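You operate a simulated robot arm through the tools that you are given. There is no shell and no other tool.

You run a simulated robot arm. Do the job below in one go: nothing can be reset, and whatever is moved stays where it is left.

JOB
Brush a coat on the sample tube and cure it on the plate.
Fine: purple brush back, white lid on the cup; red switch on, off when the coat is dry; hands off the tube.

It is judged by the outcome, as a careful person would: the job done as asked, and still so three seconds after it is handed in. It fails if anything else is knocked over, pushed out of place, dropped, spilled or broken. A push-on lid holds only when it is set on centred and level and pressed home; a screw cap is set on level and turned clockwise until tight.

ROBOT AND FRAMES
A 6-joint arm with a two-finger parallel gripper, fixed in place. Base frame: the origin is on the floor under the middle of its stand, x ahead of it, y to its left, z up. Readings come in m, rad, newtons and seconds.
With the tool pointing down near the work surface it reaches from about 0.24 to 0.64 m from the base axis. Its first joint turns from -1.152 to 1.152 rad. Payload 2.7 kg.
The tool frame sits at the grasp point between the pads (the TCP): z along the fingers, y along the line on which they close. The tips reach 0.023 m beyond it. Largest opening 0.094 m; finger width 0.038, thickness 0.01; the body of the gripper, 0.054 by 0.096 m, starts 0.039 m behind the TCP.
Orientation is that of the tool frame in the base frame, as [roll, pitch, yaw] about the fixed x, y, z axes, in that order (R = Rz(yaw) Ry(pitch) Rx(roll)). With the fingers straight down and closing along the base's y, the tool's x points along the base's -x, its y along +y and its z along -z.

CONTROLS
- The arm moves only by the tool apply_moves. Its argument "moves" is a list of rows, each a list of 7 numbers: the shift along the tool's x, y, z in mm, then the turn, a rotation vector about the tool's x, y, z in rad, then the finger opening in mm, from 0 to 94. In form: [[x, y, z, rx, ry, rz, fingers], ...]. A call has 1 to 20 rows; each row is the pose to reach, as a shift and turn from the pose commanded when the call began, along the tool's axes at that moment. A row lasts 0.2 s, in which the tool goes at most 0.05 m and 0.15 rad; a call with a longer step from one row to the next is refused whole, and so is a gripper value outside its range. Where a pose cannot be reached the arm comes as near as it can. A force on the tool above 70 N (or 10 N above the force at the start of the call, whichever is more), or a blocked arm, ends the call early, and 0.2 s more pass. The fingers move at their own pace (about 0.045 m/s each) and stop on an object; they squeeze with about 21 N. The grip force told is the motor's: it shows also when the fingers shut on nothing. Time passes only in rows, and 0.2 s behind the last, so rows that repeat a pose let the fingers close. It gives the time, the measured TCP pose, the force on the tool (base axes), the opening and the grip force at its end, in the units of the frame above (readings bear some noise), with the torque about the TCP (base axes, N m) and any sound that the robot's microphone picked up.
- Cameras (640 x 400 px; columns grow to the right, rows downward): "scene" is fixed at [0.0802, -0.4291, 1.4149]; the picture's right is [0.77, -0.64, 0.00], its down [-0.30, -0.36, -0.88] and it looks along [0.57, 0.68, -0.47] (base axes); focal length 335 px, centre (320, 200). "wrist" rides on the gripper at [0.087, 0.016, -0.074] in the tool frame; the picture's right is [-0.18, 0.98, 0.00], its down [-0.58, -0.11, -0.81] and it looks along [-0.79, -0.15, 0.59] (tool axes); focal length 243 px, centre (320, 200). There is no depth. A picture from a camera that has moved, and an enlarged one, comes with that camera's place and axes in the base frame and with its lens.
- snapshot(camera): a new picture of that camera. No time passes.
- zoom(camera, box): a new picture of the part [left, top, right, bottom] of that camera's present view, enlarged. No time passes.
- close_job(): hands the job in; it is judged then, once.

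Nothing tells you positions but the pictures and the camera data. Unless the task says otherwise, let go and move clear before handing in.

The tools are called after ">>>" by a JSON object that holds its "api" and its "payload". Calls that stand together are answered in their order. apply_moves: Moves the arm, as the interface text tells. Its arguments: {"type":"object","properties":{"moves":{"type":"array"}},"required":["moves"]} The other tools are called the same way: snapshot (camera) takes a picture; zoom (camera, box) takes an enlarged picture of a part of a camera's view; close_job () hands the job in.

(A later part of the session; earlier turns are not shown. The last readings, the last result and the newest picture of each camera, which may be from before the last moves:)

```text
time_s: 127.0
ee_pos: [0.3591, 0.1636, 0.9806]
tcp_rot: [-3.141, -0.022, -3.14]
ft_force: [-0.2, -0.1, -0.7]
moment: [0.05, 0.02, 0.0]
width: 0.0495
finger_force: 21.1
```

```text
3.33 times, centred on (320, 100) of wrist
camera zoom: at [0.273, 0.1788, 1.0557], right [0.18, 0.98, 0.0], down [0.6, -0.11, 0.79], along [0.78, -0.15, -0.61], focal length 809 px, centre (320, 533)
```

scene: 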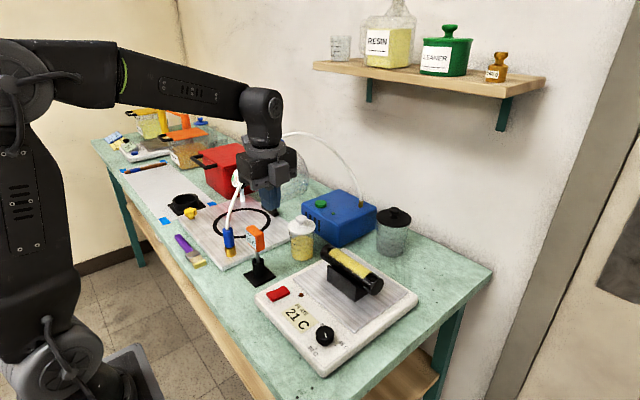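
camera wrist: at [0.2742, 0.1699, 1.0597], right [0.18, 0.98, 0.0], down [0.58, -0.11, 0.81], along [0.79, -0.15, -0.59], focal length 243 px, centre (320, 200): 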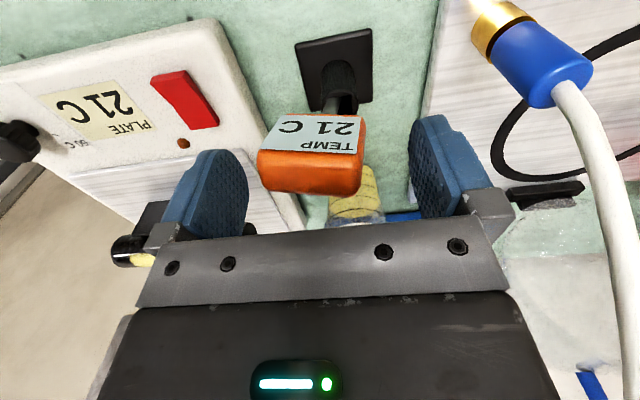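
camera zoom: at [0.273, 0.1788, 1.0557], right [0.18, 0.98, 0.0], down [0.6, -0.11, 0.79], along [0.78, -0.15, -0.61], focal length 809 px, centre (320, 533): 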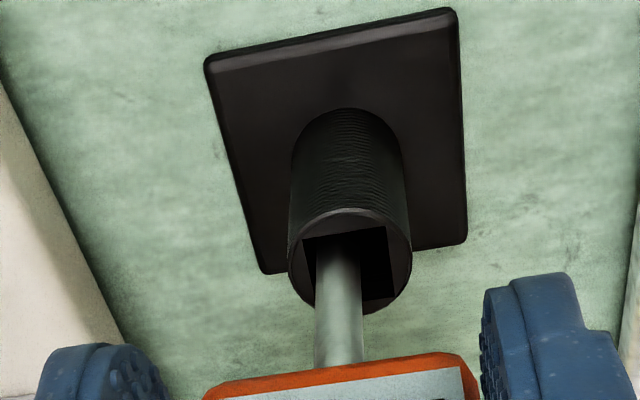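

>>> {"api": "apply_moves", "payload": {"moves": [[-0.5, 1.2, 0, 0.006, 0.01, 0, 40], [-1, 2.5, 0.5, 0.012, 0.02, 0, 40], [-1, 2.5, 1.5, 0.012, 0.02, 0, 40], [-1, 2.5, 1.5, 0.012, 0.02, 0, 40]]}}

>>> {"api": "zoom", "payload": {"camera": "scene", "box": [245, 240, 275, 270]}}

>>> {"api": "zoom", "payload": {"camera": "wrist", "box": [240, 40, 400, 160]}}

```text
time_s: 128.0
ee_pos: [0.3603, 0.165, 0.9787]
tcp_rot: [-3.129, -0.04, -3.141]
ft_force: [-1.4, 0.5, -0.4]
moment: [0.0, -0.01, -0.01]
width: 0.0496
finger_force: 21.1
```

```text
13.33 times, centred on (260, 255) of scene
camera zoom: at [0.0802, -0.4291, 1.4149], right [0.77, -0.64, 0.0], down [-0.3, -0.36, -0.88], along [0.57, 0.68, -0.47], focal length 4468 px, centre (1120, -533)
```

zoom: 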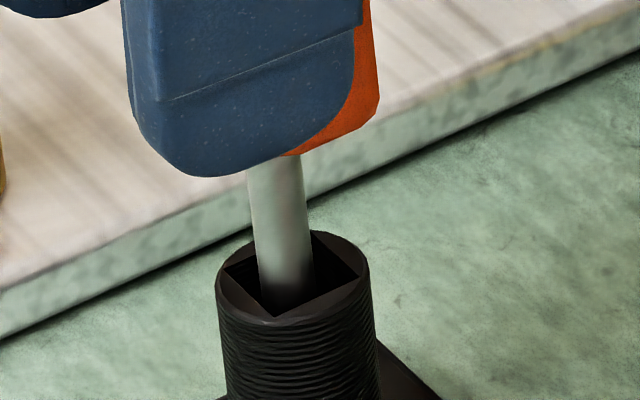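

```text
3.33 times, centred on (320, 100) of wrist
camera zoom: at [0.2755, 0.1821, 1.0556], right [0.18, 0.98, -0.02], down [0.61, -0.1, 0.78], along [0.77, -0.15, -0.62], focal length 809 px, centre (320, 533)
```

zoom: 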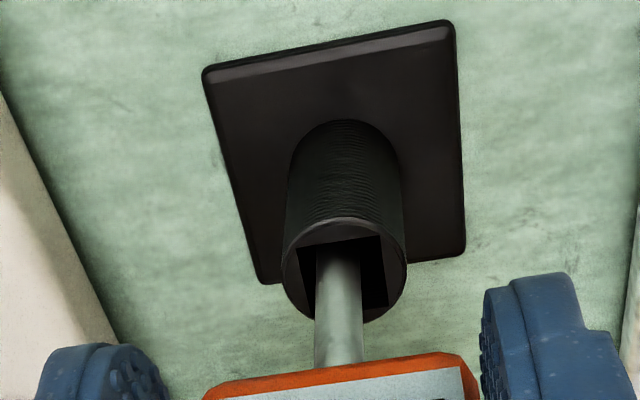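

>>> {"api": "apply_moves", "payload": {"moves": [[0, -0.8, 0.5, -0.012, 0, 0, 40], [0, -0.8, 1, -0.012, 0, 0, 40], [0, -0.8, 1, -0.012, 0, 0, 40]]}}

```text
time_s: 128.8
ee_pos: [0.3598, 0.1638, 0.9776]
tcp_rot: [3.141, -0.04, -3.14]
ft_force: [0.1, 0.8, -0.4]
moment: [-0.01, 0.0, 0.01]
width: 0.0496
finger_force: 21.4
```

>>> {"api": "apply_moves", "payload": {"moves": [[0, 0, 0.5, 0, 0, 0, 40], [0, 0, 1, 0, 0, 0, 40], [0, 0, 1, 0, 0, 0, 40]]}}

```text
time_s: 129.6
ee_pos: [0.3598, 0.1639, 0.9762]
tcp_rot: [-3.141, -0.041, -3.14]
ft_force: [0.0, 0.0, -0.8]
moment: [-0.03, 0.0, 0.0]
width: 0.0496
finger_force: 20.6
```

>>> {"api": "apply_moves", "payload": {"moves": [[0, 0, 0.5, 0, 0, 0, 40], [0, 0, 1, 0, 0, 0, 40], [0, 0, 1, 0, 0, 0, 40]]}}

```text
time_s: 130.4
ee_pos: [0.3612, 0.1647, 0.9752]
tcp_rot: [-3.141, -0.039, -3.141]
ft_force: [-1.2, -0.5, 6.1]
moment: [-0.07, 0.01, 0.01]
width: 0.0498
finger_force: 20.9
```

>>> {"api": "apply_moves", "payload": {"moves": [[0, 0, -0.4, 0, 0, 0, 40], [0, 0, -0.4, 0, 0, 0, 40]]}}

>>> {"api": "zoom", "payload": {"camera": "scene", "box": [245, 240, 275, 270]}}

>>> {"api": "zoom", "payload": {"camera": "wrist", "box": [240, 40, 400, 160]}}

```text
time_s: 131.0
ee_pos: [0.3588, 0.1637, 0.9757]
tcp_rot: [3.141, -0.04, -3.141]
ft_force: [1.0, 1.0, 2.6]
moment: [0.1, -0.14, -0.01]
width: 0.0497
finger_force: 20.9
```

```text
13.33 times, centred on (260, 255) of scene
camera zoom: at [0.0802, -0.4291, 1.4149], right [0.77, -0.64, 0.0], down [-0.3, -0.36, -0.88], along [0.57, 0.68, -0.47], focal length 4468 px, centre (1120, -533)
```

zoom: 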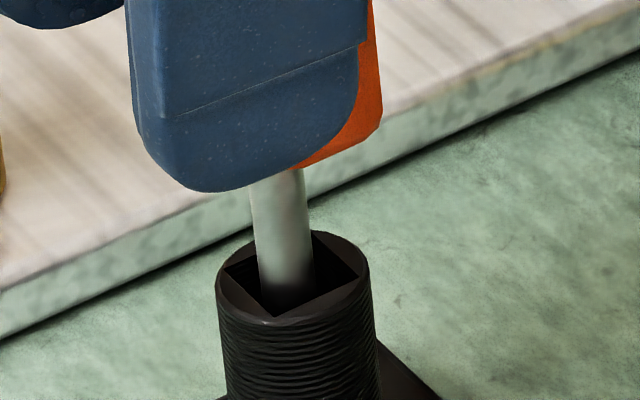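

```text
3.33 times, centred on (320, 100) of wrist
camera zoom: at [0.2754, 0.18, 1.0536], right [0.18, 0.98, -0.01], down [0.61, -0.11, 0.78], along [0.77, -0.15, -0.62], focal length 809 px, centre (320, 533)
```

zoom: 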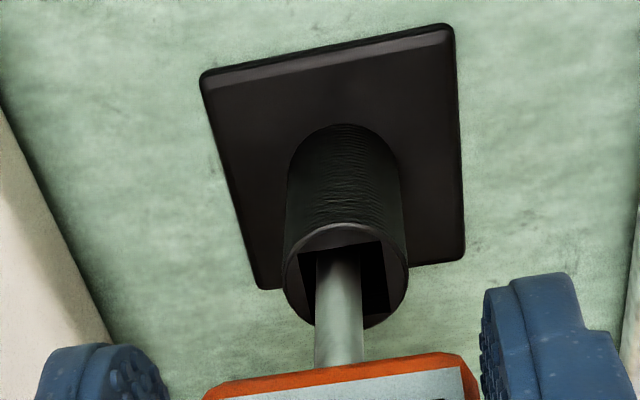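

The stem is vertical in both views and lightly seated. I'll release very gently.

>>> {"api": "apply_moves", "payload": {"moves": [[0, 0.2, -0.1, 0, 0, 0, 40], [0, 0.2, -0.1, 0, 0, 0, 48], [0, 0.2, -0.1, 0, 0, 0, 49.5], [0, 0.2, -0.1, 0, 0, 0, 50], [0, 0.2, -0.1, 0, 0, 0, 50.5], [0, 0.2, -0.1, 0, 0, 0, 51], [0, 0.2, -0.1, 0, 0, 0, 52], [0, 0.2, -0.1, 0, 0, 0, 53], [0, 0.2, -0.1, 0, 0, 0, 54], [0, 0.2, -0.1, 0, 0, 0, 56]]}}

>>> {"api": "zoom", "payload": {"camera": "scene", "box": [235, 220, 285, 280]}}

>>> {"api": "zoom", "payload": {"camera": "wrist", "box": [220, 30, 440, 230]}}

```text
time_s: 133.2
ee_pos: [0.3595, 0.165, 0.9762]
tcp_rot: [3.141, -0.039, -3.139]
ft_force: [-0.9, -0.1, -0.4]
moment: [0.02, -0.01, 0.0]
width: 0.0557
finger_force: 0.1
```

```text
6.67 times, centred on (260, 250) of scene
camera zoom: at [0.0802, -0.4291, 1.4149], right [0.77, -0.64, 0.0], down [-0.3, -0.36, -0.88], along [0.57, 0.68, -0.47], focal length 2234 px, centre (720, -133)
```

zoom: 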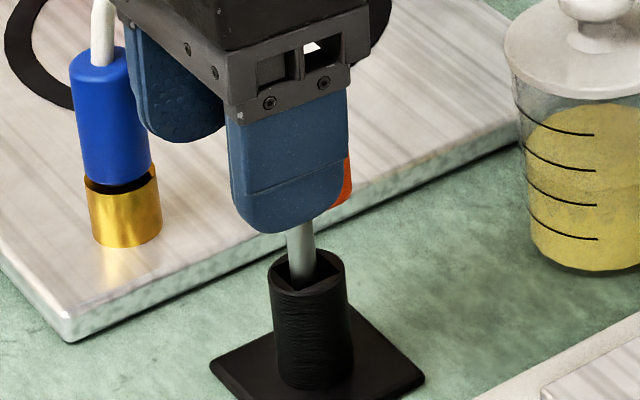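

```text
2.00 times, centred on (330, 130) of wrist
camera zoom: at [0.2754, 0.1803, 1.0538], right [0.18, 0.98, -0.01], down [0.61, -0.11, 0.78], along [0.77, -0.15, -0.62], focal length 485 px, centre (300, 340)
```

zoom: 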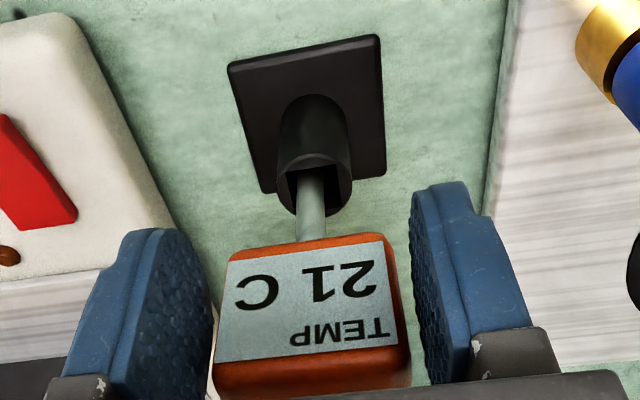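

It's standing upright after release. I'll open wider without touching it, wait, and check that it stays.

>>> {"api": "apply_moves", "payload": {"moves": [[0, 0, 0, 0, 0, 0, 60], [0, 0, 0, 0, 0, 0, 66], [0, 0, 0, 0, 0, 0, 74], [0, 0, 0, 0, 0, 0, 84], [0, 0, 0, 0, 0, 0, 90], [0, 0, 0, 0, 0, 0, 90]]}}

>>> {"api": "zoom", "payload": {"camera": "wrist", "box": [220, 30, 440, 230]}}

>>> {"api": "zoom", "payload": {"camera": "scene", "box": [235, 220, 285, 280]}}

```text
time_s: 134.6
ee_pos: [0.3603, 0.1657, 0.9768]
tcp_rot: [-3.14, -0.042, -3.139]
ft_force: [-0.1, -0.9, 0.4]
moment: [0.01, -0.01, 0.02]
width: 0.0898
finger_force: 0.1
```

```text
2.00 times, centred on (330, 130) of wrist
camera zoom: at [0.2754, 0.1803, 1.0538], right [0.18, 0.98, -0.01], down [0.61, -0.11, 0.78], along [0.77, -0.15, -0.62], focal length 485 px, centre (300, 340)
```

zoom: 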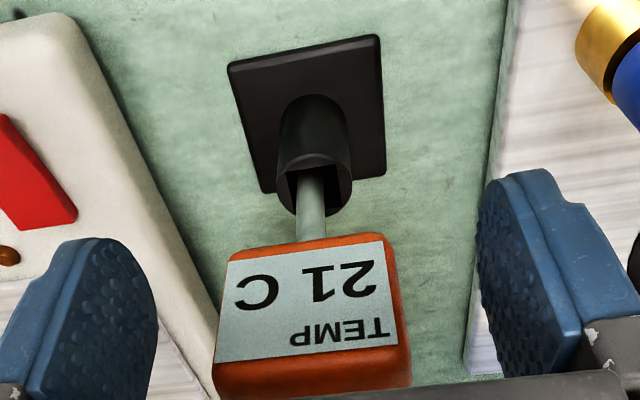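

```text
6.67 times, centred on (260, 250) of scene
camera zoom: at [0.0802, -0.4291, 1.4149], right [0.77, -0.64, 0.0], down [-0.3, -0.36, -0.88], along [0.57, 0.68, -0.47], focal length 2234 px, centre (720, -133)
```

zoom: 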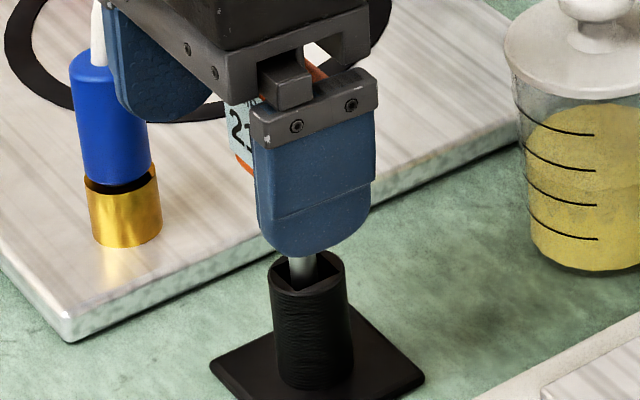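

It stays put. I'll raise the gripper straight up, away from it.

>>> {"api": "apply_moves", "payload": {"moves": [[0.4, 0, -10, 0, 0, 0, 90], [1, 0, -25, 0, 0, 0, 90], [2, 0, -50, 0, 0, 0, 90], [3.2, 0, -80, 0, 0, 0, 90], [5, 0, -120, 0, 0, 0, 90], [5, 0, -120, 0, 0, 0, 90]]}}

>>> {"api": "zoom", "payload": {"camera": "scene", "box": [235, 220, 285, 280]}}

>>> {"api": "snapshot", "payload": {"camera": "scene"}}

```text
time_s: 136.0
ee_pos: [0.3588, 0.1644, 1.0984]
tcp_rot: [-3.141, -0.04, -3.141]
ft_force: [-0.2, -0.6, -0.4]
moment: [0.01, 0.01, 0.0]
width: 0.0899
finger_force: 0.0
```

```text
6.67 times, centred on (260, 250) of scene
camera zoom: at [0.0802, -0.4291, 1.4149], right [0.77, -0.64, 0.0], down [-0.3, -0.36, -0.88], along [0.57, 0.68, -0.47], focal length 2234 px, centre (720, -133)
```

zoom: 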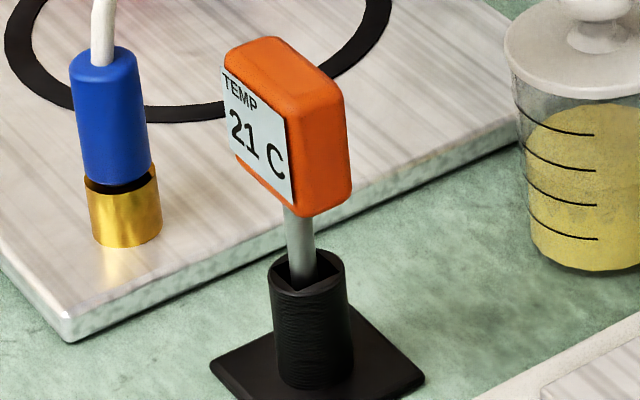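

```text
taken
```

scene: 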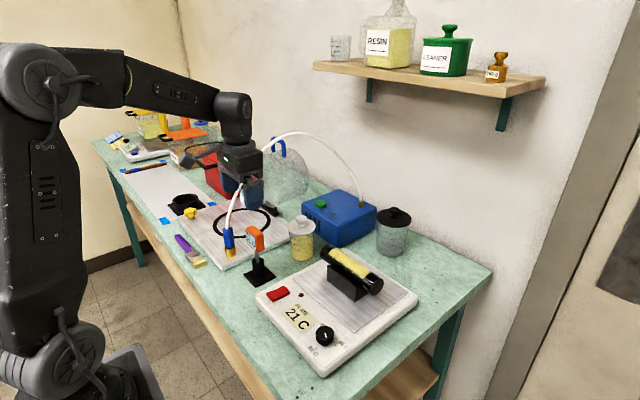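

The thermometer stands upright with its display where it was at the start. Now I'll move away from it, close the fingers and go above the raised end of the red switch, with the camera on the clear robot side.

>>> {"api": "apply_moves", "payload": {"moves": [[4, -20, -5, 0, -0.01, 0, 90], [10, -55, -5, 0, -0.02, 0, 70], [18, -90, 10, 0, -0.03, 0, 40], [22.8, -111.4, 30, 0, -0.04, 0, 10], [22.8, -111.4, 51, 0, -0.04, 0, 0], [22.8, -111.4, 51, 0, -0.04, 0, 0], [22.8, -111.4, 51, 0, -0.04, 0, 0]]}}

>>> {"api": "snapshot", "payload": {"camera": "wrist"}}

>>> {"api": "zoom", "payload": {"camera": "scene", "box": [220, 200, 320, 320]}}

```text
time_s: 137.6
ee_pos: [0.337, 0.0536, 1.0482]
tcp_rot: [3.141, 0.0, -3.14]
ft_force: [0.8, 0.8, -0.2]
moment: [0.01, 0.02, -0.03]
width: 0.0
finger_force: 21.0
```

```text
taken
camera wrist: at [0.2485, 0.0695, 1.1213], right [0.18, 0.98, 0.0], down [0.58, -0.11, 0.81], along [0.79, -0.15, -0.59], focal length 243 px, centre (320, 200)
```

wrist: 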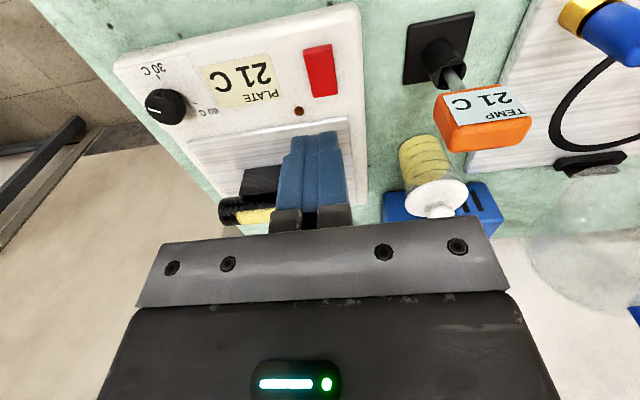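

```text
3.33 times, centred on (270, 260) of scene
camera zoom: at [0.0802, -0.4291, 1.4149], right [0.77, -0.64, 0.0], down [-0.3, -0.36, -0.88], along [0.57, 0.68, -0.47], focal length 1117 px, centre (487, 0)
```

zoom: 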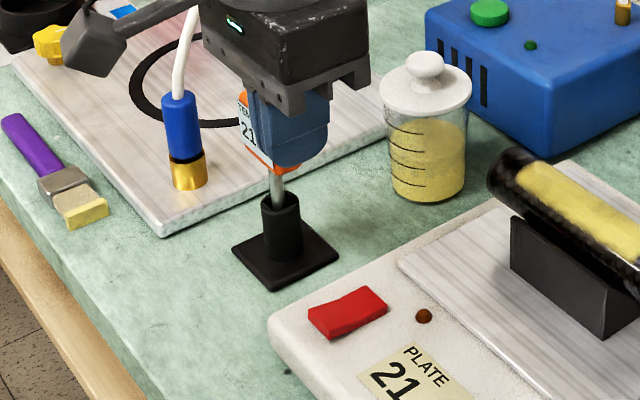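

The fingers are in line with the switch's raised end, and everything else is clear this time. I'll lower to just above it.

>>> {"api": "apply_moves", "payload": {"moves": [[2, -1, 35, 0, 0, 0, 0], [4, -2, 70, 0, 0, 0, 0], [4, -2, 100, 0, 0, 0, 0], [4, -2, 121, 0, 0, 0, 0], [4, -2, 121, 0, 0, 0, 0]]}}

>>> {"api": "zoom", "payload": {"camera": "scene", "box": [230, 230, 320, 320]}}

>>> {"api": "zoom", "payload": {"camera": "wrist", "box": [250, 60, 400, 180]}}

```text
time_s: 138.8
ee_pos: [0.3307, 0.0511, 0.9237]
tcp_rot: [-3.141, 0.002, -3.14]
ft_force: [-0.8, 0.8, 0.1]
moment: [-0.01, -0.03, -0.02]
width: 0.0001
finger_force: 21.2
```

```text
4.44 times, centred on (275, 275) of scene
camera zoom: at [0.0802, -0.4291, 1.4149], right [0.77, -0.64, 0.0], down [-0.3, -0.36, -0.88], along [0.57, 0.68, -0.47], focal length 1489 px, centre (520, -133)
```

zoom: 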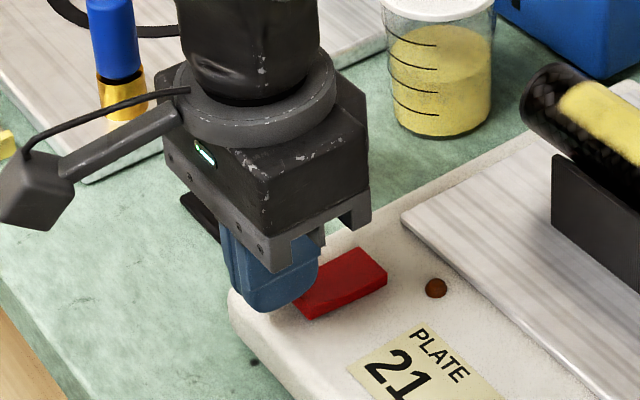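

```text
3.33 times, centred on (325, 120) of wrist
camera zoom: at [0.2428, 0.0672, 0.9973], right [0.18, 0.98, 0.0], down [0.58, -0.11, 0.81], along [0.79, -0.15, -0.59], focal length 809 px, centre (303, 467)
```

zoom: 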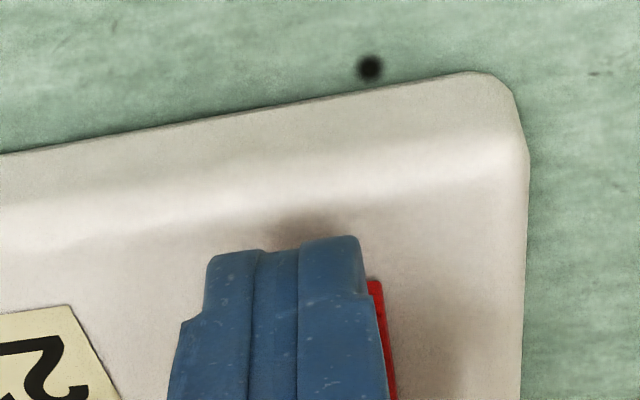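

>>> {"api": "apply_moves", "payload": {"moves": [[0, 0, 2, 0, 0, 0, 0], [0, 0, 4, 0, 0, 0, 0], [0, 0, 6, 0, 0, 0, 0], [0, 0, 6, 0, 0, 0, 0]]}}

```text
time_s: 139.8
ee_pos: [0.3318, 0.0507, 0.9183]
tcp_rot: [-3.141, -0.001, -3.139]
ft_force: [-1.0, 1.3, 0.9]
moment: [0.01, 0.02, 0.01]
width: 0.0
finger_force: 21.1
```

>>> {"api": "apply_moves", "payload": {"moves": [[0, 0, 1, 0, 0, 0, 0], [0, 0, 2, 0, 0, 0, 0], [0, 0, 3, 0, 0, 0, 0], [0, 0, 3, 0, 0, 0, 0]]}}

>>> {"api": "zoom", "payload": {"camera": "scene", "box": [250, 270, 310, 320]}}

```text
time_s: 140.8
ee_pos: [0.3296, 0.051, 0.9153]
tcp_rot: [-3.14, -0.003, -3.14]
ft_force: [0.8, -0.8, 0.9]
moment: [0.0, -0.02, -0.01]
width: 0.0
finger_force: 21.3
```

```text
8.00 times, centred on (280, 295) of scene
camera zoom: at [0.0802, -0.4291, 1.4149], right [0.77, -0.64, 0.0], down [-0.3, -0.36, -0.88], along [0.57, 0.68, -0.47], focal length 2681 px, centre (640, -560)
```

zoom: 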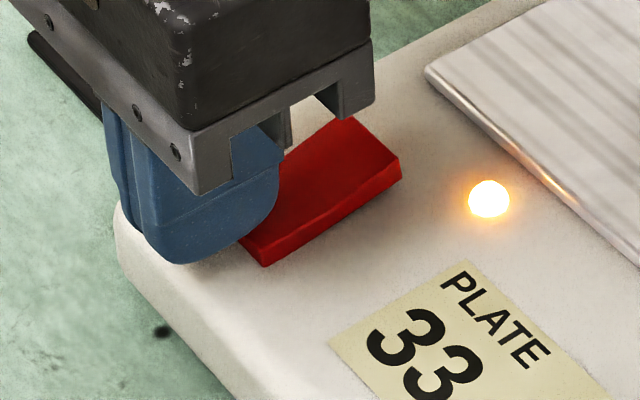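

The LED is lit and the plate reads 33 °C, so the switch is on. I'll lift off and watch the coat and the display.

>>> {"api": "apply_moves", "payload": {"moves": [[0, 0, -10, 0, 0, 0, 0], [0, 0, -40, 0, 0, 0, 0], [0, 0, -80, 0, 0, 0, 0], [0, 0, -80, 0, 0, 0, 0]]}}

>>> {"api": "zoom", "payload": {"camera": "scene", "box": [250, 220, 410, 360]}}

```text
time_s: 141.8
ee_pos: [0.3308, 0.0513, 0.9967]
tcp_rot: [-3.141, 0.0, -3.141]
ft_force: [0.6, 0.7, 0.0]
moment: [-0.03, -0.01, -0.03]
width: 0.0
finger_force: 21.4
```

```text
2.86 times, centred on (330, 290) of scene
camera zoom: at [0.0802, -0.4291, 1.4149], right [0.77, -0.64, 0.0], down [-0.3, -0.36, -0.88], along [0.57, 0.68, -0.47], focal length 957 px, centre (291, -57)
```

zoom: 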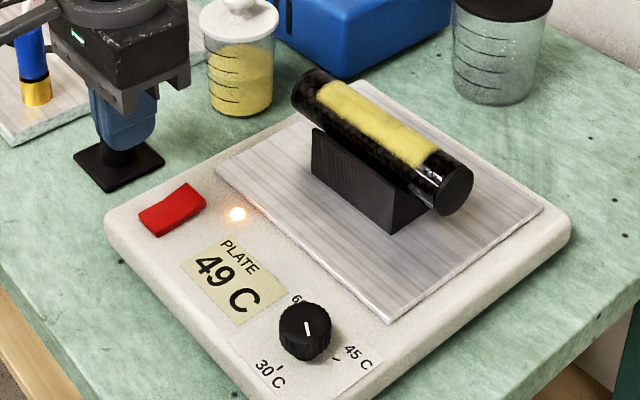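

>>> {"api": "apply_moves", "payload": {"moves": [[-28, 0, 0, 0, 0, 0, 0], [-56, 0, 10, 0, 0, 0, 0], [-56, 0, 45, 0, 0, 0, 0]]}}

>>> {"api": "zoom", "payload": {"camera": "scene", "box": [250, 220, 410, 360]}}

```text
time_s: 142.6
ee_pos: [0.3861, 0.0516, 0.9514]
tcp_rot: [3.141, 0.0, -3.141]
ft_force: [1.0, -0.2, 1.1]
moment: [0.02, 0.01, 0.01]
width: 0.0
finger_force: 21.9
```

```text
2.86 times, centred on (330, 290) of scene
camera zoom: at [0.0802, -0.4291, 1.4149], right [0.77, -0.64, 0.0], down [-0.3, -0.36, -0.88], along [0.57, 0.68, -0.47], focal length 957 px, centre (291, -57)
```

zoom: 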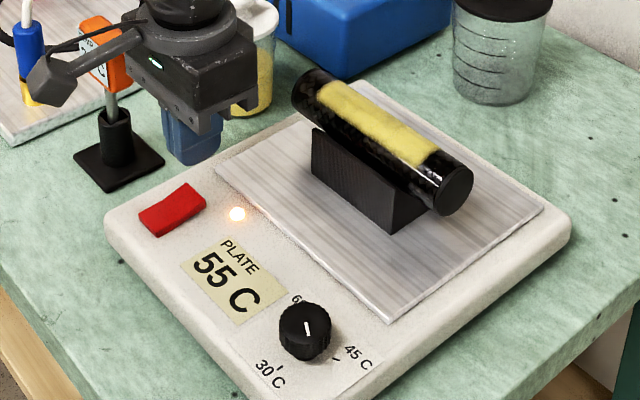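

>>> {"api": "apply_moves", "payload": {"moves": [[0, 0, 10, 0, 0, 0, 0], [0, 0, 18, 0, 0, 0, 0], [0, 0, 18, 0, 0, 0, 0]]}}

>>> {"api": "zoom", "payload": {"camera": "scene", "box": [250, 220, 410, 360]}}

```text
time_s: 143.4
ee_pos: [0.3859, 0.052, 0.9345]
tcp_rot: [3.141, 0.001, -3.141]
ft_force: [0.8, 1.0, 0.6]
moment: [-0.03, 0.01, 0.01]
width: 0.0
finger_force: 21.4
```

```text
2.86 times, centred on (330, 290) of scene
camera zoom: at [0.0802, -0.4291, 1.4149], right [0.77, -0.64, 0.0], down [-0.3, -0.36, -0.88], along [0.57, 0.68, -0.47], focal length 957 px, centre (291, -57)
```

zoom: 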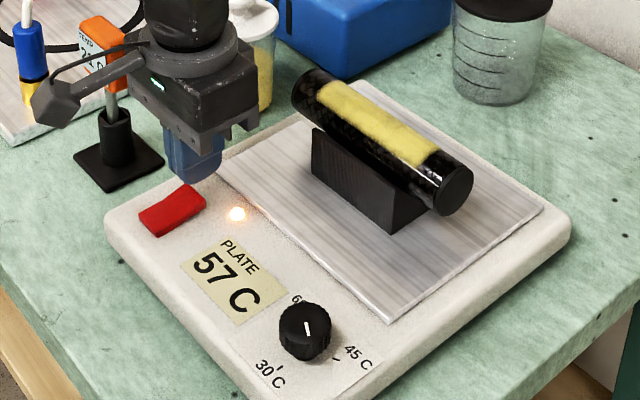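

The plate is approaching 60 °C. I'll wait in short steps and look closely at the coat.

>>> {"api": "apply_moves", "payload": {"moves": [[0, 0, 0, 0, 0, 0, 0], [0, 0, 0, 0, 0, 0, 0], [0, 0, 0, 0, 0, 0, 0], [0, 0, 0, 0, 0, 0, 0], [0, 0, 0, 0, 0, 0, 0]]}}

>>> {"api": "zoom", "payload": {"camera": "scene", "box": [310, 230, 400, 310]}}

>>> {"api": "zoom", "payload": {"camera": "scene", "box": [250, 270, 350, 350]}}

```text
time_s: 144.6
ee_pos: [0.3856, 0.0497, 0.9332]
tcp_rot: [-3.141, 0.0, -3.14]
ft_force: [-0.6, -0.6, -0.6]
moment: [0.02, 0.03, 0.02]
width: 0.0
finger_force: 20.9
```

```text
5.00 times, centred on (355, 270) of scene
camera zoom: at [0.0802, -0.4291, 1.4149], right [0.77, -0.64, 0.0], down [-0.3, -0.36, -0.88], along [0.57, 0.68, -0.47], focal length 1675 px, centre (145, -150)
```

zoom: 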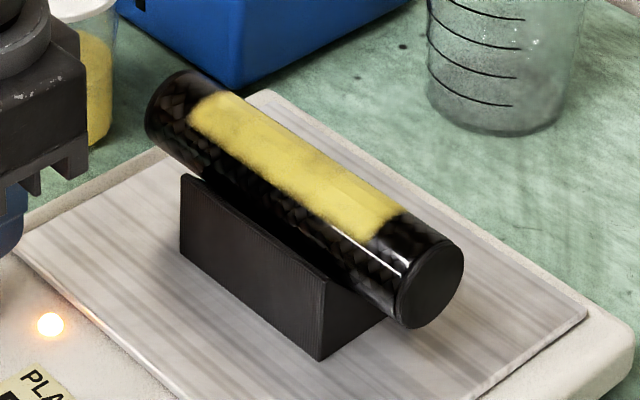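

```text
5.00 times, centred on (300, 310) of scene
camera zoom: at [0.0802, -0.4291, 1.4149], right [0.77, -0.64, 0.0], down [-0.3, -0.36, -0.88], along [0.57, 0.68, -0.47], focal length 1675 px, centre (420, -350)
```

zoom: 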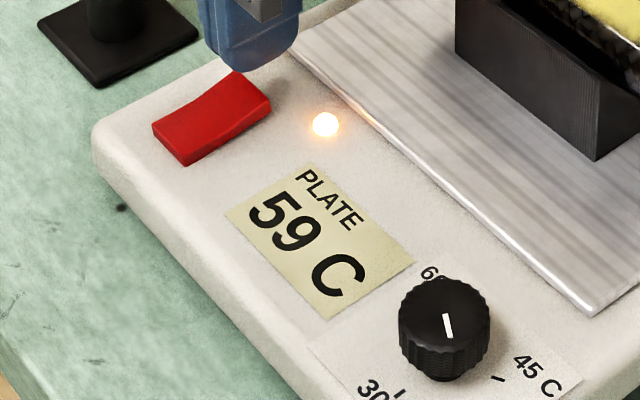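

>>> {"api": "apply_moves", "payload": {"moves": [[0, 0, 0, 0, 0, 0, 0], [0, 0, 0, 0, 0, 0, 0], [0, 0, 0, 0, 0, 0, 0], [0, 0, 0, 0, 0, 0, 0], [0, 0, 0, 0, 0, 0, 0], [0, 0, 0, 0, 0, 0, 0], [0, 0, 0, 0, 0, 0, 0], [0, 0, 0, 0, 0, 0, 0], [0, 0, 0, 0, 0, 0, 0], [0, 0, 0, 0, 0, 0, 0]]}}

>>> {"api": "zoom", "payload": {"camera": "scene", "box": [250, 220, 410, 360]}}

>>> {"api": "zoom", "payload": {"camera": "scene", "box": [310, 230, 400, 310]}}

```text
time_s: 146.8
ee_pos: [0.3858, 0.0519, 0.9341]
tcp_rot: [-3.141, 0.0, -3.139]
ft_force: [-0.3, 1.0, -0.8]
moment: [0.03, 0.03, -0.01]
width: 0.0001
finger_force: 21.5
```

```text
2.86 times, centred on (330, 290) of scene
camera zoom: at [0.0802, -0.4291, 1.4149], right [0.77, -0.64, 0.0], down [-0.3, -0.36, -0.88], along [0.57, 0.68, -0.47], focal length 957 px, centre (291, -57)
```

zoom: 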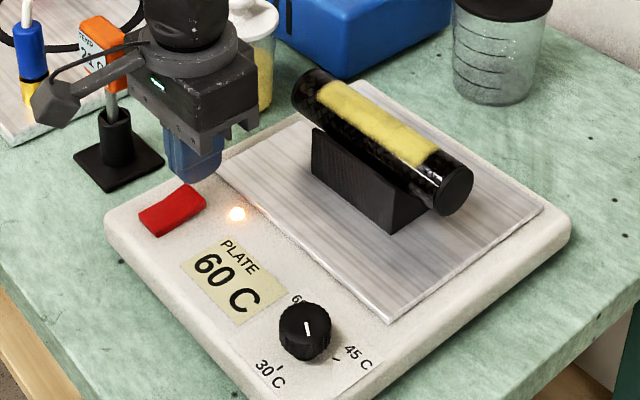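

```text
5.00 times, centred on (355, 270) of scene
camera zoom: at [0.0802, -0.4291, 1.4149], right [0.77, -0.64, 0.0], down [-0.3, -0.36, -0.88], along [0.57, 0.68, -0.47], focal length 1675 px, centre (145, -150)
```

zoom: 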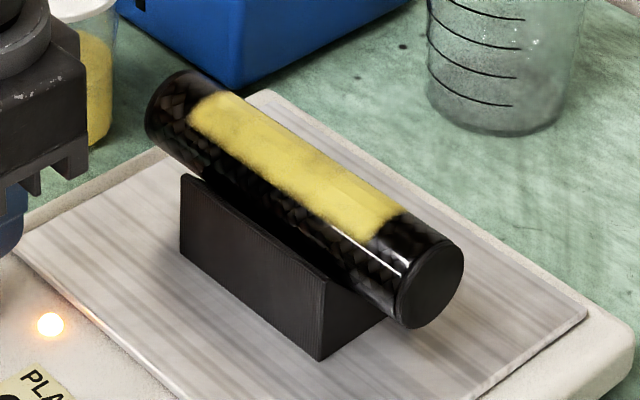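

The plate is holding 60 °C and the coat is still wet yellow. I'll keep waiting.

>>> {"api": "apply_moves", "payload": {"moves": [[0, 0, 0, 0, 0, 0, 0], [0, 0, 0, 0, 0, 0, 0], [0, 0, 0, 0, 0, 0, 0], [0, 0, 0, 0, 0, 0, 0], [0, 0, 0, 0, 0, 0, 0], [0, 0, 0, 0, 0, 0, 0], [0, 0, 0, 0, 0, 0, 0], [0, 0, 0, 0, 0, 0, 0], [0, 0, 0, 0, 0, 0, 0], [0, 0, 0, 0, 0, 0, 0], [0, 0, 0, 0, 0, 0, 0], [0, 0, 0, 0, 0, 0, 0], [0, 0, 0, 0, 0, 0, 0], [0, 0, 0, 0, 0, 0, 0]]}}

>>> {"api": "zoom", "payload": {"camera": "scene", "box": [310, 230, 400, 310]}}

```text
time_s: 149.8
ee_pos: [0.3862, 0.0508, 0.9332]
tcp_rot: [-3.141, 0.0, -3.14]
ft_force: [-0.2, 0.1, -0.4]
moment: [0.0, 0.0, 0.02]
width: 0.0
finger_force: 21.4
```

```text
5.00 times, centred on (355, 270) of scene
camera zoom: at [0.0802, -0.4291, 1.4149], right [0.77, -0.64, 0.0], down [-0.3, -0.36, -0.88], along [0.57, 0.68, -0.47], focal length 1675 px, centre (145, -150)
```

zoom: 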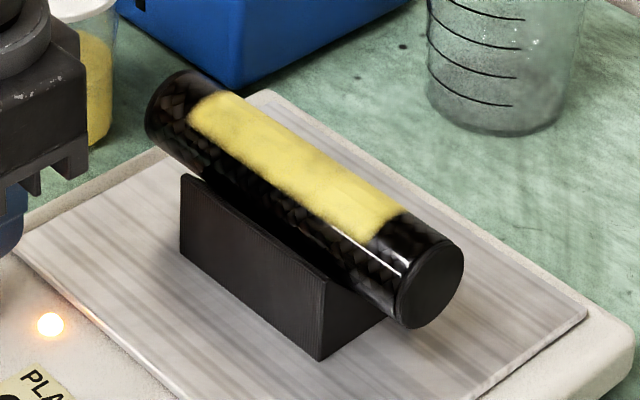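

>>> {"api": "apply_moves", "payload": {"moves": [[0, 0, 0, 0, 0, 0, 0], [0, 0, 0, 0, 0, 0, 0], [0, 0, 0, 0, 0, 0, 0], [0, 0, 0, 0, 0, 0, 0], [0, 0, 0, 0, 0, 0, 0], [0, 0, 0, 0, 0, 0, 0], [0, 0, 0, 0, 0, 0, 0], [0, 0, 0, 0, 0, 0, 0], [0, 0, 0, 0, 0, 0, 0], [0, 0, 0, 0, 0, 0, 0], [0, 0, 0, 0, 0, 0, 0], [0, 0, 0, 0, 0, 0, 0], [0, 0, 0, 0, 0, 0, 0], [0, 0, 0, 0, 0, 0, 0]]}}

>>> {"api": "zoom", "payload": {"camera": "scene", "box": [310, 230, 400, 310]}}

```text
time_s: 152.8
ee_pos: [0.3874, 0.0509, 0.9332]
tcp_rot: [3.141, 0.002, -3.139]
ft_force: [-0.9, 0.3, 0.0]
moment: [-0.04, -0.01, 0.01]
width: 0.0001
finger_force: 21.0
```

```text
5.00 times, centred on (355, 270) of scene
camera zoom: at [0.0802, -0.4291, 1.4149], right [0.77, -0.64, 0.0], down [-0.3, -0.36, -0.88], along [0.57, 0.68, -0.47], focal length 1675 px, centre (145, -150)
```

zoom: 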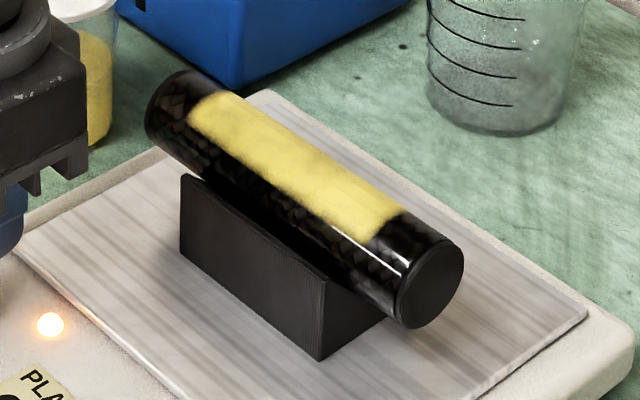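

>>> {"api": "apply_moves", "payload": {"moves": [[0, 0, 0, 0, 0, 0, 0], [0, 0, 0, 0, 0, 0, 0], [0, 0, 0, 0, 0, 0, 0], [0, 0, 0, 0, 0, 0, 0], [0, 0, 0, 0, 0, 0, 0], [0, 0, 0, 0, 0, 0, 0], [0, 0, 0, 0, 0, 0, 0], [0, 0, 0, 0, 0, 0, 0], [0, 0, 0, 0, 0, 0, 0], [0, 0, 0, 0, 0, 0, 0], [0, 0, 0, 0, 0, 0, 0], [0, 0, 0, 0, 0, 0, 0], [0, 0, 0, 0, 0, 0, 0], [0, 0, 0, 0, 0, 0, 0], [0, 0, 0, 0, 0, 0, 0], [0, 0, 0, 0, 0, 0, 0], [0, 0, 0, 0, 0, 0, 0], [0, 0, 0, 0, 0, 0, 0]]}}

>>> {"api": "zoom", "payload": {"camera": "scene", "box": [310, 230, 400, 310]}}

>>> {"api": "zoom", "payload": {"camera": "scene", "box": [250, 270, 350, 350]}}

```text
time_s: 156.6
ee_pos: [0.3853, 0.05, 0.9333]
tcp_rot: [3.141, 0.001, -3.14]
ft_force: [0.6, -0.4, -0.4]
moment: [0.01, 0.01, 0.0]
width: 0.0
finger_force: 21.4
```

```text
5.00 times, centred on (355, 270) of scene
camera zoom: at [0.0802, -0.4291, 1.4149], right [0.77, -0.64, 0.0], down [-0.3, -0.36, -0.88], along [0.57, 0.68, -0.47], focal length 1675 px, centre (145, -150)
```

zoom: 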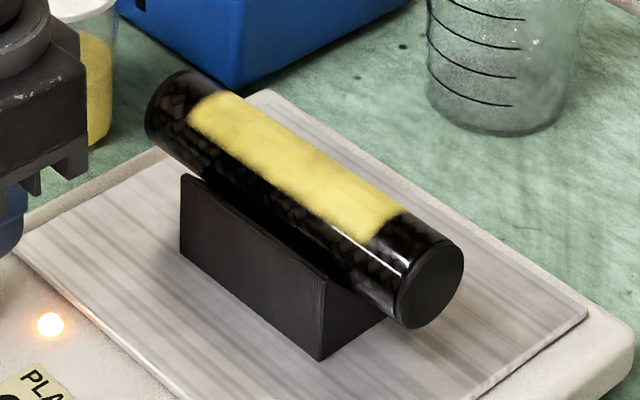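

```text
5.00 times, centred on (300, 310) of scene
camera zoom: at [0.0802, -0.4291, 1.4149], right [0.77, -0.64, 0.0], down [-0.3, -0.36, -0.88], along [0.57, 0.68, -0.47], focal length 1675 px, centre (420, -350)
```

zoom: 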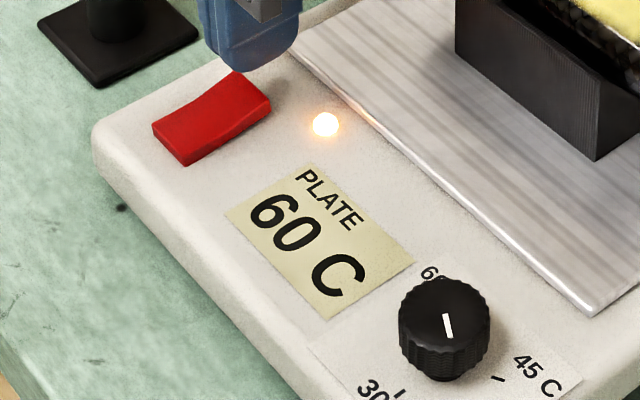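

>>> {"api": "apply_moves", "payload": {"moves": [[0, 0, 0, 0, 0, 0, 0], [0, 0, 0, 0, 0, 0, 0], [0, 0, 0, 0, 0, 0, 0], [0, 0, 0, 0, 0, 0, 0], [0, 0, 0, 0, 0, 0, 0], [0, 0, 0, 0, 0, 0, 0], [0, 0, 0, 0, 0, 0, 0], [0, 0, 0, 0, 0, 0, 0], [0, 0, 0, 0, 0, 0, 0], [0, 0, 0, 0, 0, 0, 0], [0, 0, 0, 0, 0, 0, 0], [0, 0, 0, 0, 0, 0, 0], [0, 0, 0, 0, 0, 0, 0], [0, 0, 0, 0, 0, 0, 0], [0, 0, 0, 0, 0, 0, 0], [0, 0, 0, 0, 0, 0, 0], [0, 0, 0, 0, 0, 0, 0], [0, 0, 0, 0, 0, 0, 0], [0, 0, 0, 0, 0, 0, 0], [0, 0, 0, 0, 0, 0, 0]]}}

>>> {"api": "zoom", "payload": {"camera": "scene", "box": [310, 230, 400, 310]}}

```text
time_s: 160.8
ee_pos: [0.3856, 0.0515, 0.9335]
tcp_rot: [-3.141, 0.001, -3.138]
ft_force: [0.6, -0.2, -0.6]
moment: [-0.01, -0.03, 0.0]
width: 0.0
finger_force: 21.0
```

```text
5.00 times, centred on (355, 270) of scene
camera zoom: at [0.0802, -0.4291, 1.4149], right [0.77, -0.64, 0.0], down [-0.3, -0.36, -0.88], along [0.57, 0.68, -0.47], focal length 1675 px, centre (145, -150)
```

zoom: 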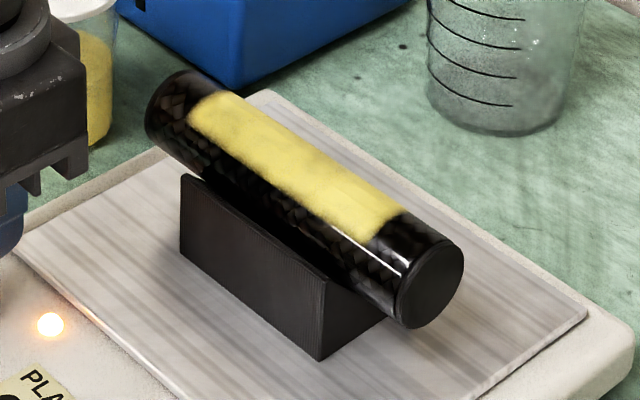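

>>> {"api": "apply_moves", "payload": {"moves": [[0, 0, 0, 0, 0, 0, 0], [0, 0, 0, 0, 0, 0, 0], [0, 0, 0, 0, 0, 0, 0], [0, 0, 0, 0, 0, 0, 0], [0, 0, 0, 0, 0, 0, 0], [0, 0, 0, 0, 0, 0, 0], [0, 0, 0, 0, 0, 0, 0], [0, 0, 0, 0, 0, 0, 0], [0, 0, 0, 0, 0, 0, 0], [0, 0, 0, 0, 0, 0, 0], [0, 0, 0, 0, 0, 0, 0], [0, 0, 0, 0, 0, 0, 0], [0, 0, 0, 0, 0, 0, 0], [0, 0, 0, 0, 0, 0, 0], [0, 0, 0, 0, 0, 0, 0], [0, 0, 0, 0, 0, 0, 0], [0, 0, 0, 0, 0, 0, 0], [0, 0, 0, 0, 0, 0, 0], [0, 0, 0, 0, 0, 0, 0], [0, 0, 0, 0, 0, 0, 0]]}}

>>> {"api": "zoom", "payload": {"camera": "scene", "box": [310, 230, 400, 310]}}

>>> {"api": "snapshot", "payload": {"camera": "scene"}}

```text
time_s: 165.0
ee_pos: [0.3867, 0.0511, 0.9342]
tcp_rot: [-3.141, 0.001, -3.139]
ft_force: [0.5, 0.2, -0.1]
moment: [-0.03, 0.01, -0.03]
width: 0.0002
finger_force: 21.0
```

```text
5.00 times, centred on (355, 270) of scene
camera zoom: at [0.0802, -0.4291, 1.4149], right [0.77, -0.64, 0.0], down [-0.3, -0.36, -0.88], along [0.57, 0.68, -0.47], focal length 1675 px, centre (145, -150)
```

zoom: 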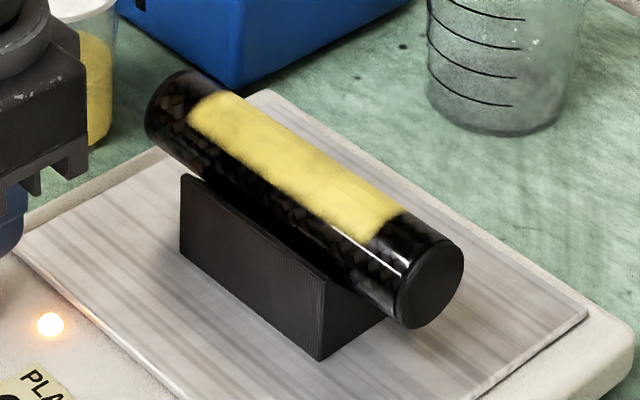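

```text
taken
```

scene: 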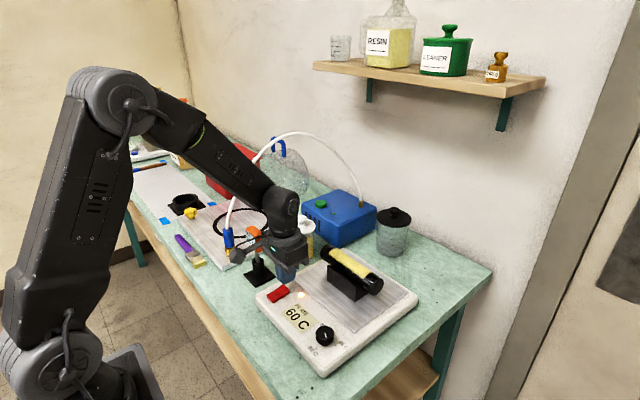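

>>> {"api": "apply_moves", "payload": {"moves": [[0, 0, 0, 0, 0, 0, 0], [0, 0, 0, 0, 0, 0, 0], [0, 0, 0, 0, 0, 0, 0], [0, 0, 0, 0, 0, 0, 0], [0, 0, 0, 0, 0, 0, 0], [0, 0, 0, 0, 0, 0, 0], [0, 0, 0, 0, 0, 0, 0], [0, 0, 0, 0, 0, 0, 0], [0, 0, 0, 0, 0, 0, 0], [0, 0, 0, 0, 0, 0, 0], [0, 0, 0, 0, 0, 0, 0], [0, 0, 0, 0, 0, 0, 0], [0, 0, 0, 0, 0, 0, 0], [0, 0, 0, 0, 0, 0, 0], [0, 0, 0, 0, 0, 0, 0], [0, 0, 0, 0, 0, 0, 0], [0, 0, 0, 0, 0, 0, 0], [0, 0, 0, 0, 0, 0, 0], [0, 0, 0, 0, 0, 0, 0], [0, 0, 0, 0, 0, 0, 0]]}}

>>> {"api": "zoom", "payload": {"camera": "scene", "box": [310, 230, 400, 310]}}

```text
time_s: 169.2
ee_pos: [0.3862, 0.0511, 0.9341]
tcp_rot: [3.141, -0.001, -3.139]
ft_force: [0.0, -0.4, -1.0]
moment: [0.01, -0.01, 0.0]
width: 0.0
finger_force: 21.1
```

```text
5.00 times, centred on (355, 270) of scene
camera zoom: at [0.0802, -0.4291, 1.4149], right [0.77, -0.64, 0.0], down [-0.3, -0.36, -0.88], along [0.57, 0.68, -0.47], focal length 1675 px, centre (145, -150)
```

zoom: 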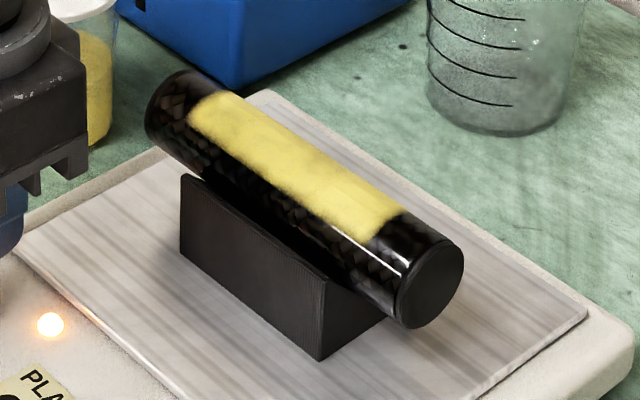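

>>> {"api": "apply_moves", "payload": {"moves": [[0, 0, 0, 0, 0, 0, 0], [0, 0, 0, 0, 0, 0, 0], [0, 0, 0, 0, 0, 0, 0], [0, 0, 0, 0, 0, 0, 0], [0, 0, 0, 0, 0, 0, 0], [0, 0, 0, 0, 0, 0, 0], [0, 0, 0, 0, 0, 0, 0], [0, 0, 0, 0, 0, 0, 0], [0, 0, 0, 0, 0, 0, 0], [0, 0, 0, 0, 0, 0, 0], [0, 0, 0, 0, 0, 0, 0], [0, 0, 0, 0, 0, 0, 0], [0, 0, 0, 0, 0, 0, 0], [0, 0, 0, 0, 0, 0, 0], [0, 0, 0, 0, 0, 0, 0], [0, 0, 0, 0, 0, 0, 0], [0, 0, 0, 0, 0, 0, 0], [0, 0, 0, 0, 0, 0, 0], [0, 0, 0, 0, 0, 0, 0], [0, 0, 0, 0, 0, 0, 0]]}}

>>> {"api": "zoom", "payload": {"camera": "scene", "box": [310, 230, 400, 310]}}

>>> {"api": "zoom", "payload": {"camera": "scene", "box": [330, 245, 370, 280]}}

```text
time_s: 173.4
ee_pos: [0.3861, 0.0508, 0.9326]
tcp_rot: [3.14, 0.0, -3.138]
ft_force: [-0.5, 0.6, -0.2]
moment: [0.02, -0.01, 0.0]
width: 0.0
finger_force: 21.1
```

```text
5.00 times, centred on (355, 270) of scene
camera zoom: at [0.0802, -0.4291, 1.4149], right [0.77, -0.64, 0.0], down [-0.3, -0.36, -0.88], along [0.57, 0.68, -0.47], focal length 1675 px, centre (145, -150)
```

zoom: 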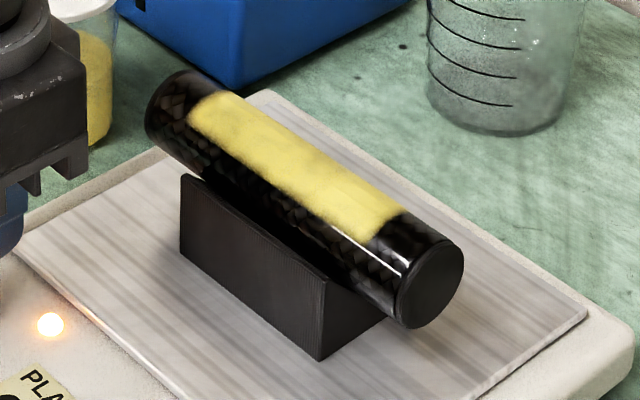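

```text
11.43 times, centred on (350, 262) of scene
camera zoom: at [0.0802, -0.4291, 1.4149], right [0.77, -0.64, 0.0], down [-0.3, -0.36, -0.88], along [0.57, 0.68, -0.47], focal length 3829 px, centre (-23, -514)
```

zoom: 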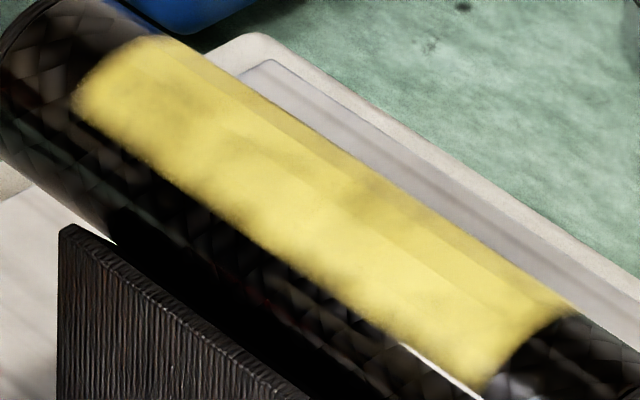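

>>> {"api": "apply_moves", "payload": {"moves": [[0, 0, 0, 0, 0, 0, 0], [0, 0, 0, 0, 0, 0, 0], [0, 0, 0, 0, 0, 0, 0], [0, 0, 0, 0, 0, 0, 0], [0, 0, 0, 0, 0, 0, 0], [0, 0, 0, 0, 0, 0, 0], [0, 0, 0, 0, 0, 0, 0], [0, 0, 0, 0, 0, 0, 0], [0, 0, 0, 0, 0, 0, 0], [0, 0, 0, 0, 0, 0, 0], [0, 0, 0, 0, 0, 0, 0], [0, 0, 0, 0, 0, 0, 0], [0, 0, 0, 0, 0, 0, 0], [0, 0, 0, 0, 0, 0, 0], [0, 0, 0, 0, 0, 0, 0], [0, 0, 0, 0, 0, 0, 0], [0, 0, 0, 0, 0, 0, 0], [0, 0, 0, 0, 0, 0, 0], [0, 0, 0, 0, 0, 0, 0], [0, 0, 0, 0, 0, 0, 0]]}}

>>> {"api": "zoom", "payload": {"camera": "scene", "box": [330, 245, 370, 280]}}

```text
time_s: 177.6
ee_pos: [0.3856, 0.0513, 0.9342]
tcp_rot: [3.141, -0.002, -3.141]
ft_force: [0.6, 0.3, 0.6]
moment: [-0.01, -0.01, 0.06]
width: 0.0
finger_force: 21.6
```

```text
11.43 times, centred on (350, 262) of scene
camera zoom: at [0.0802, -0.4291, 1.4149], right [0.77, -0.64, 0.0], down [-0.3, -0.36, -0.88], along [0.57, 0.68, -0.47], focal length 3829 px, centre (-23, -514)
```

zoom: 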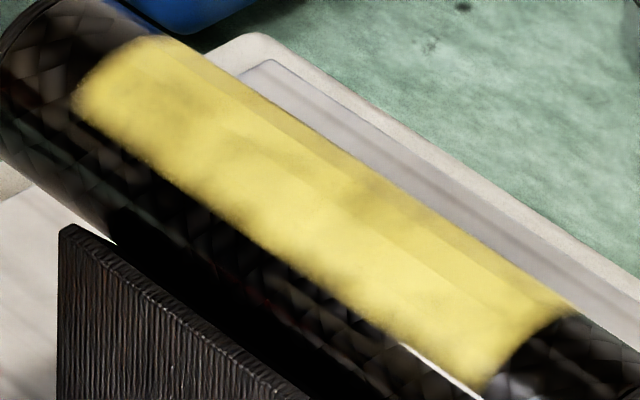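

>>> {"api": "apply_moves", "payload": {"moves": [[0, 0, 0, 0, 0, 0, 0], [0, 0, 0, 0, 0, 0, 0], [0, 0, 0, 0, 0, 0, 0], [0, 0, 0, 0, 0, 0, 0], [0, 0, 0, 0, 0, 0, 0], [0, 0, 0, 0, 0, 0, 0], [0, 0, 0, 0, 0, 0, 0], [0, 0, 0, 0, 0, 0, 0], [0, 0, 0, 0, 0, 0, 0], [0, 0, 0, 0, 0, 0, 0], [0, 0, 0, 0, 0, 0, 0], [0, 0, 0, 0, 0, 0, 0], [0, 0, 0, 0, 0, 0, 0], [0, 0, 0, 0, 0, 0, 0], [0, 0, 0, 0, 0, 0, 0], [0, 0, 0, 0, 0, 0, 0], [0, 0, 0, 0, 0, 0, 0], [0, 0, 0, 0, 0, 0, 0], [0, 0, 0, 0, 0, 0, 0], [0, 0, 0, 0, 0, 0, 0]]}}

>>> {"api": "zoom", "payload": {"camera": "scene", "box": [330, 245, 370, 280]}}

```text
time_s: 181.8
ee_pos: [0.3855, 0.0504, 0.9341]
tcp_rot: [3.141, -0.001, -3.141]
ft_force: [0.6, -0.6, 0.3]
moment: [0.04, -0.01, 0.03]
width: 0.0001
finger_force: 20.6
```

```text
11.43 times, centred on (350, 262) of scene
camera zoom: at [0.0802, -0.4291, 1.4149], right [0.77, -0.64, 0.0], down [-0.3, -0.36, -0.88], along [0.57, 0.68, -0.47], focal length 3829 px, centre (-23, -514)
```

zoom: 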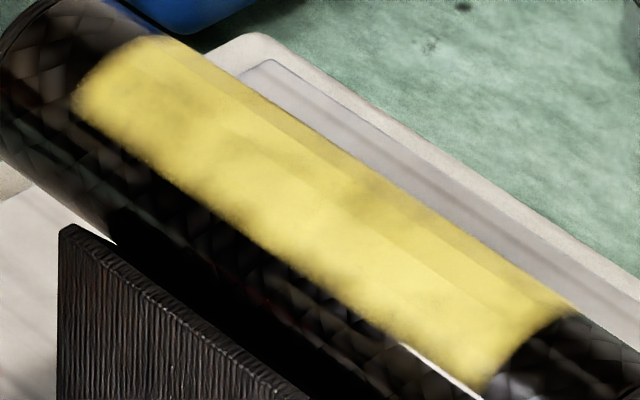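

>>> {"api": "zoom", "payload": {"camera": "scene", "box": [300, 220, 420, 320]}}

>>> {"api": "snapshot", "payload": {"camera": "wrist"}}

```text
4.00 times, centred on (360, 270) of scene
camera zoom: at [0.0802, -0.4291, 1.4149], right [0.77, -0.64, 0.0], down [-0.3, -0.36, -0.88], along [0.57, 0.68, -0.47], focal length 1340 px, centre (160, -80)
```

zoom: 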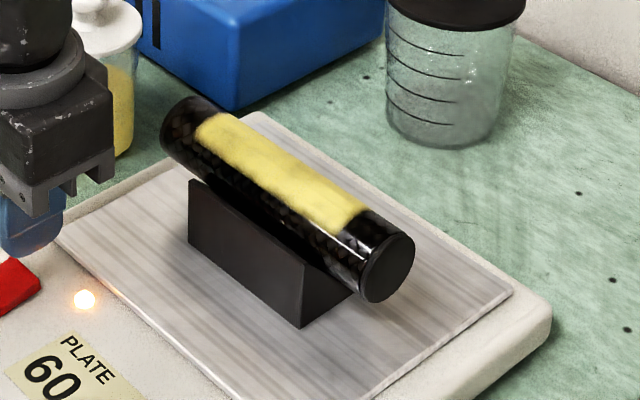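

```text
taken
camera wrist: at [0.2985, 0.0672, 1.0077], right [0.18, 0.98, 0.0], down [0.58, -0.11, 0.81], along [0.79, -0.15, -0.59], focal length 243 px, centre (320, 200)
```

wrist: 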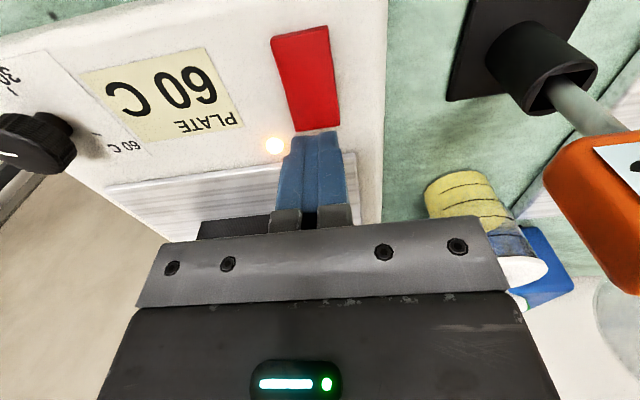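

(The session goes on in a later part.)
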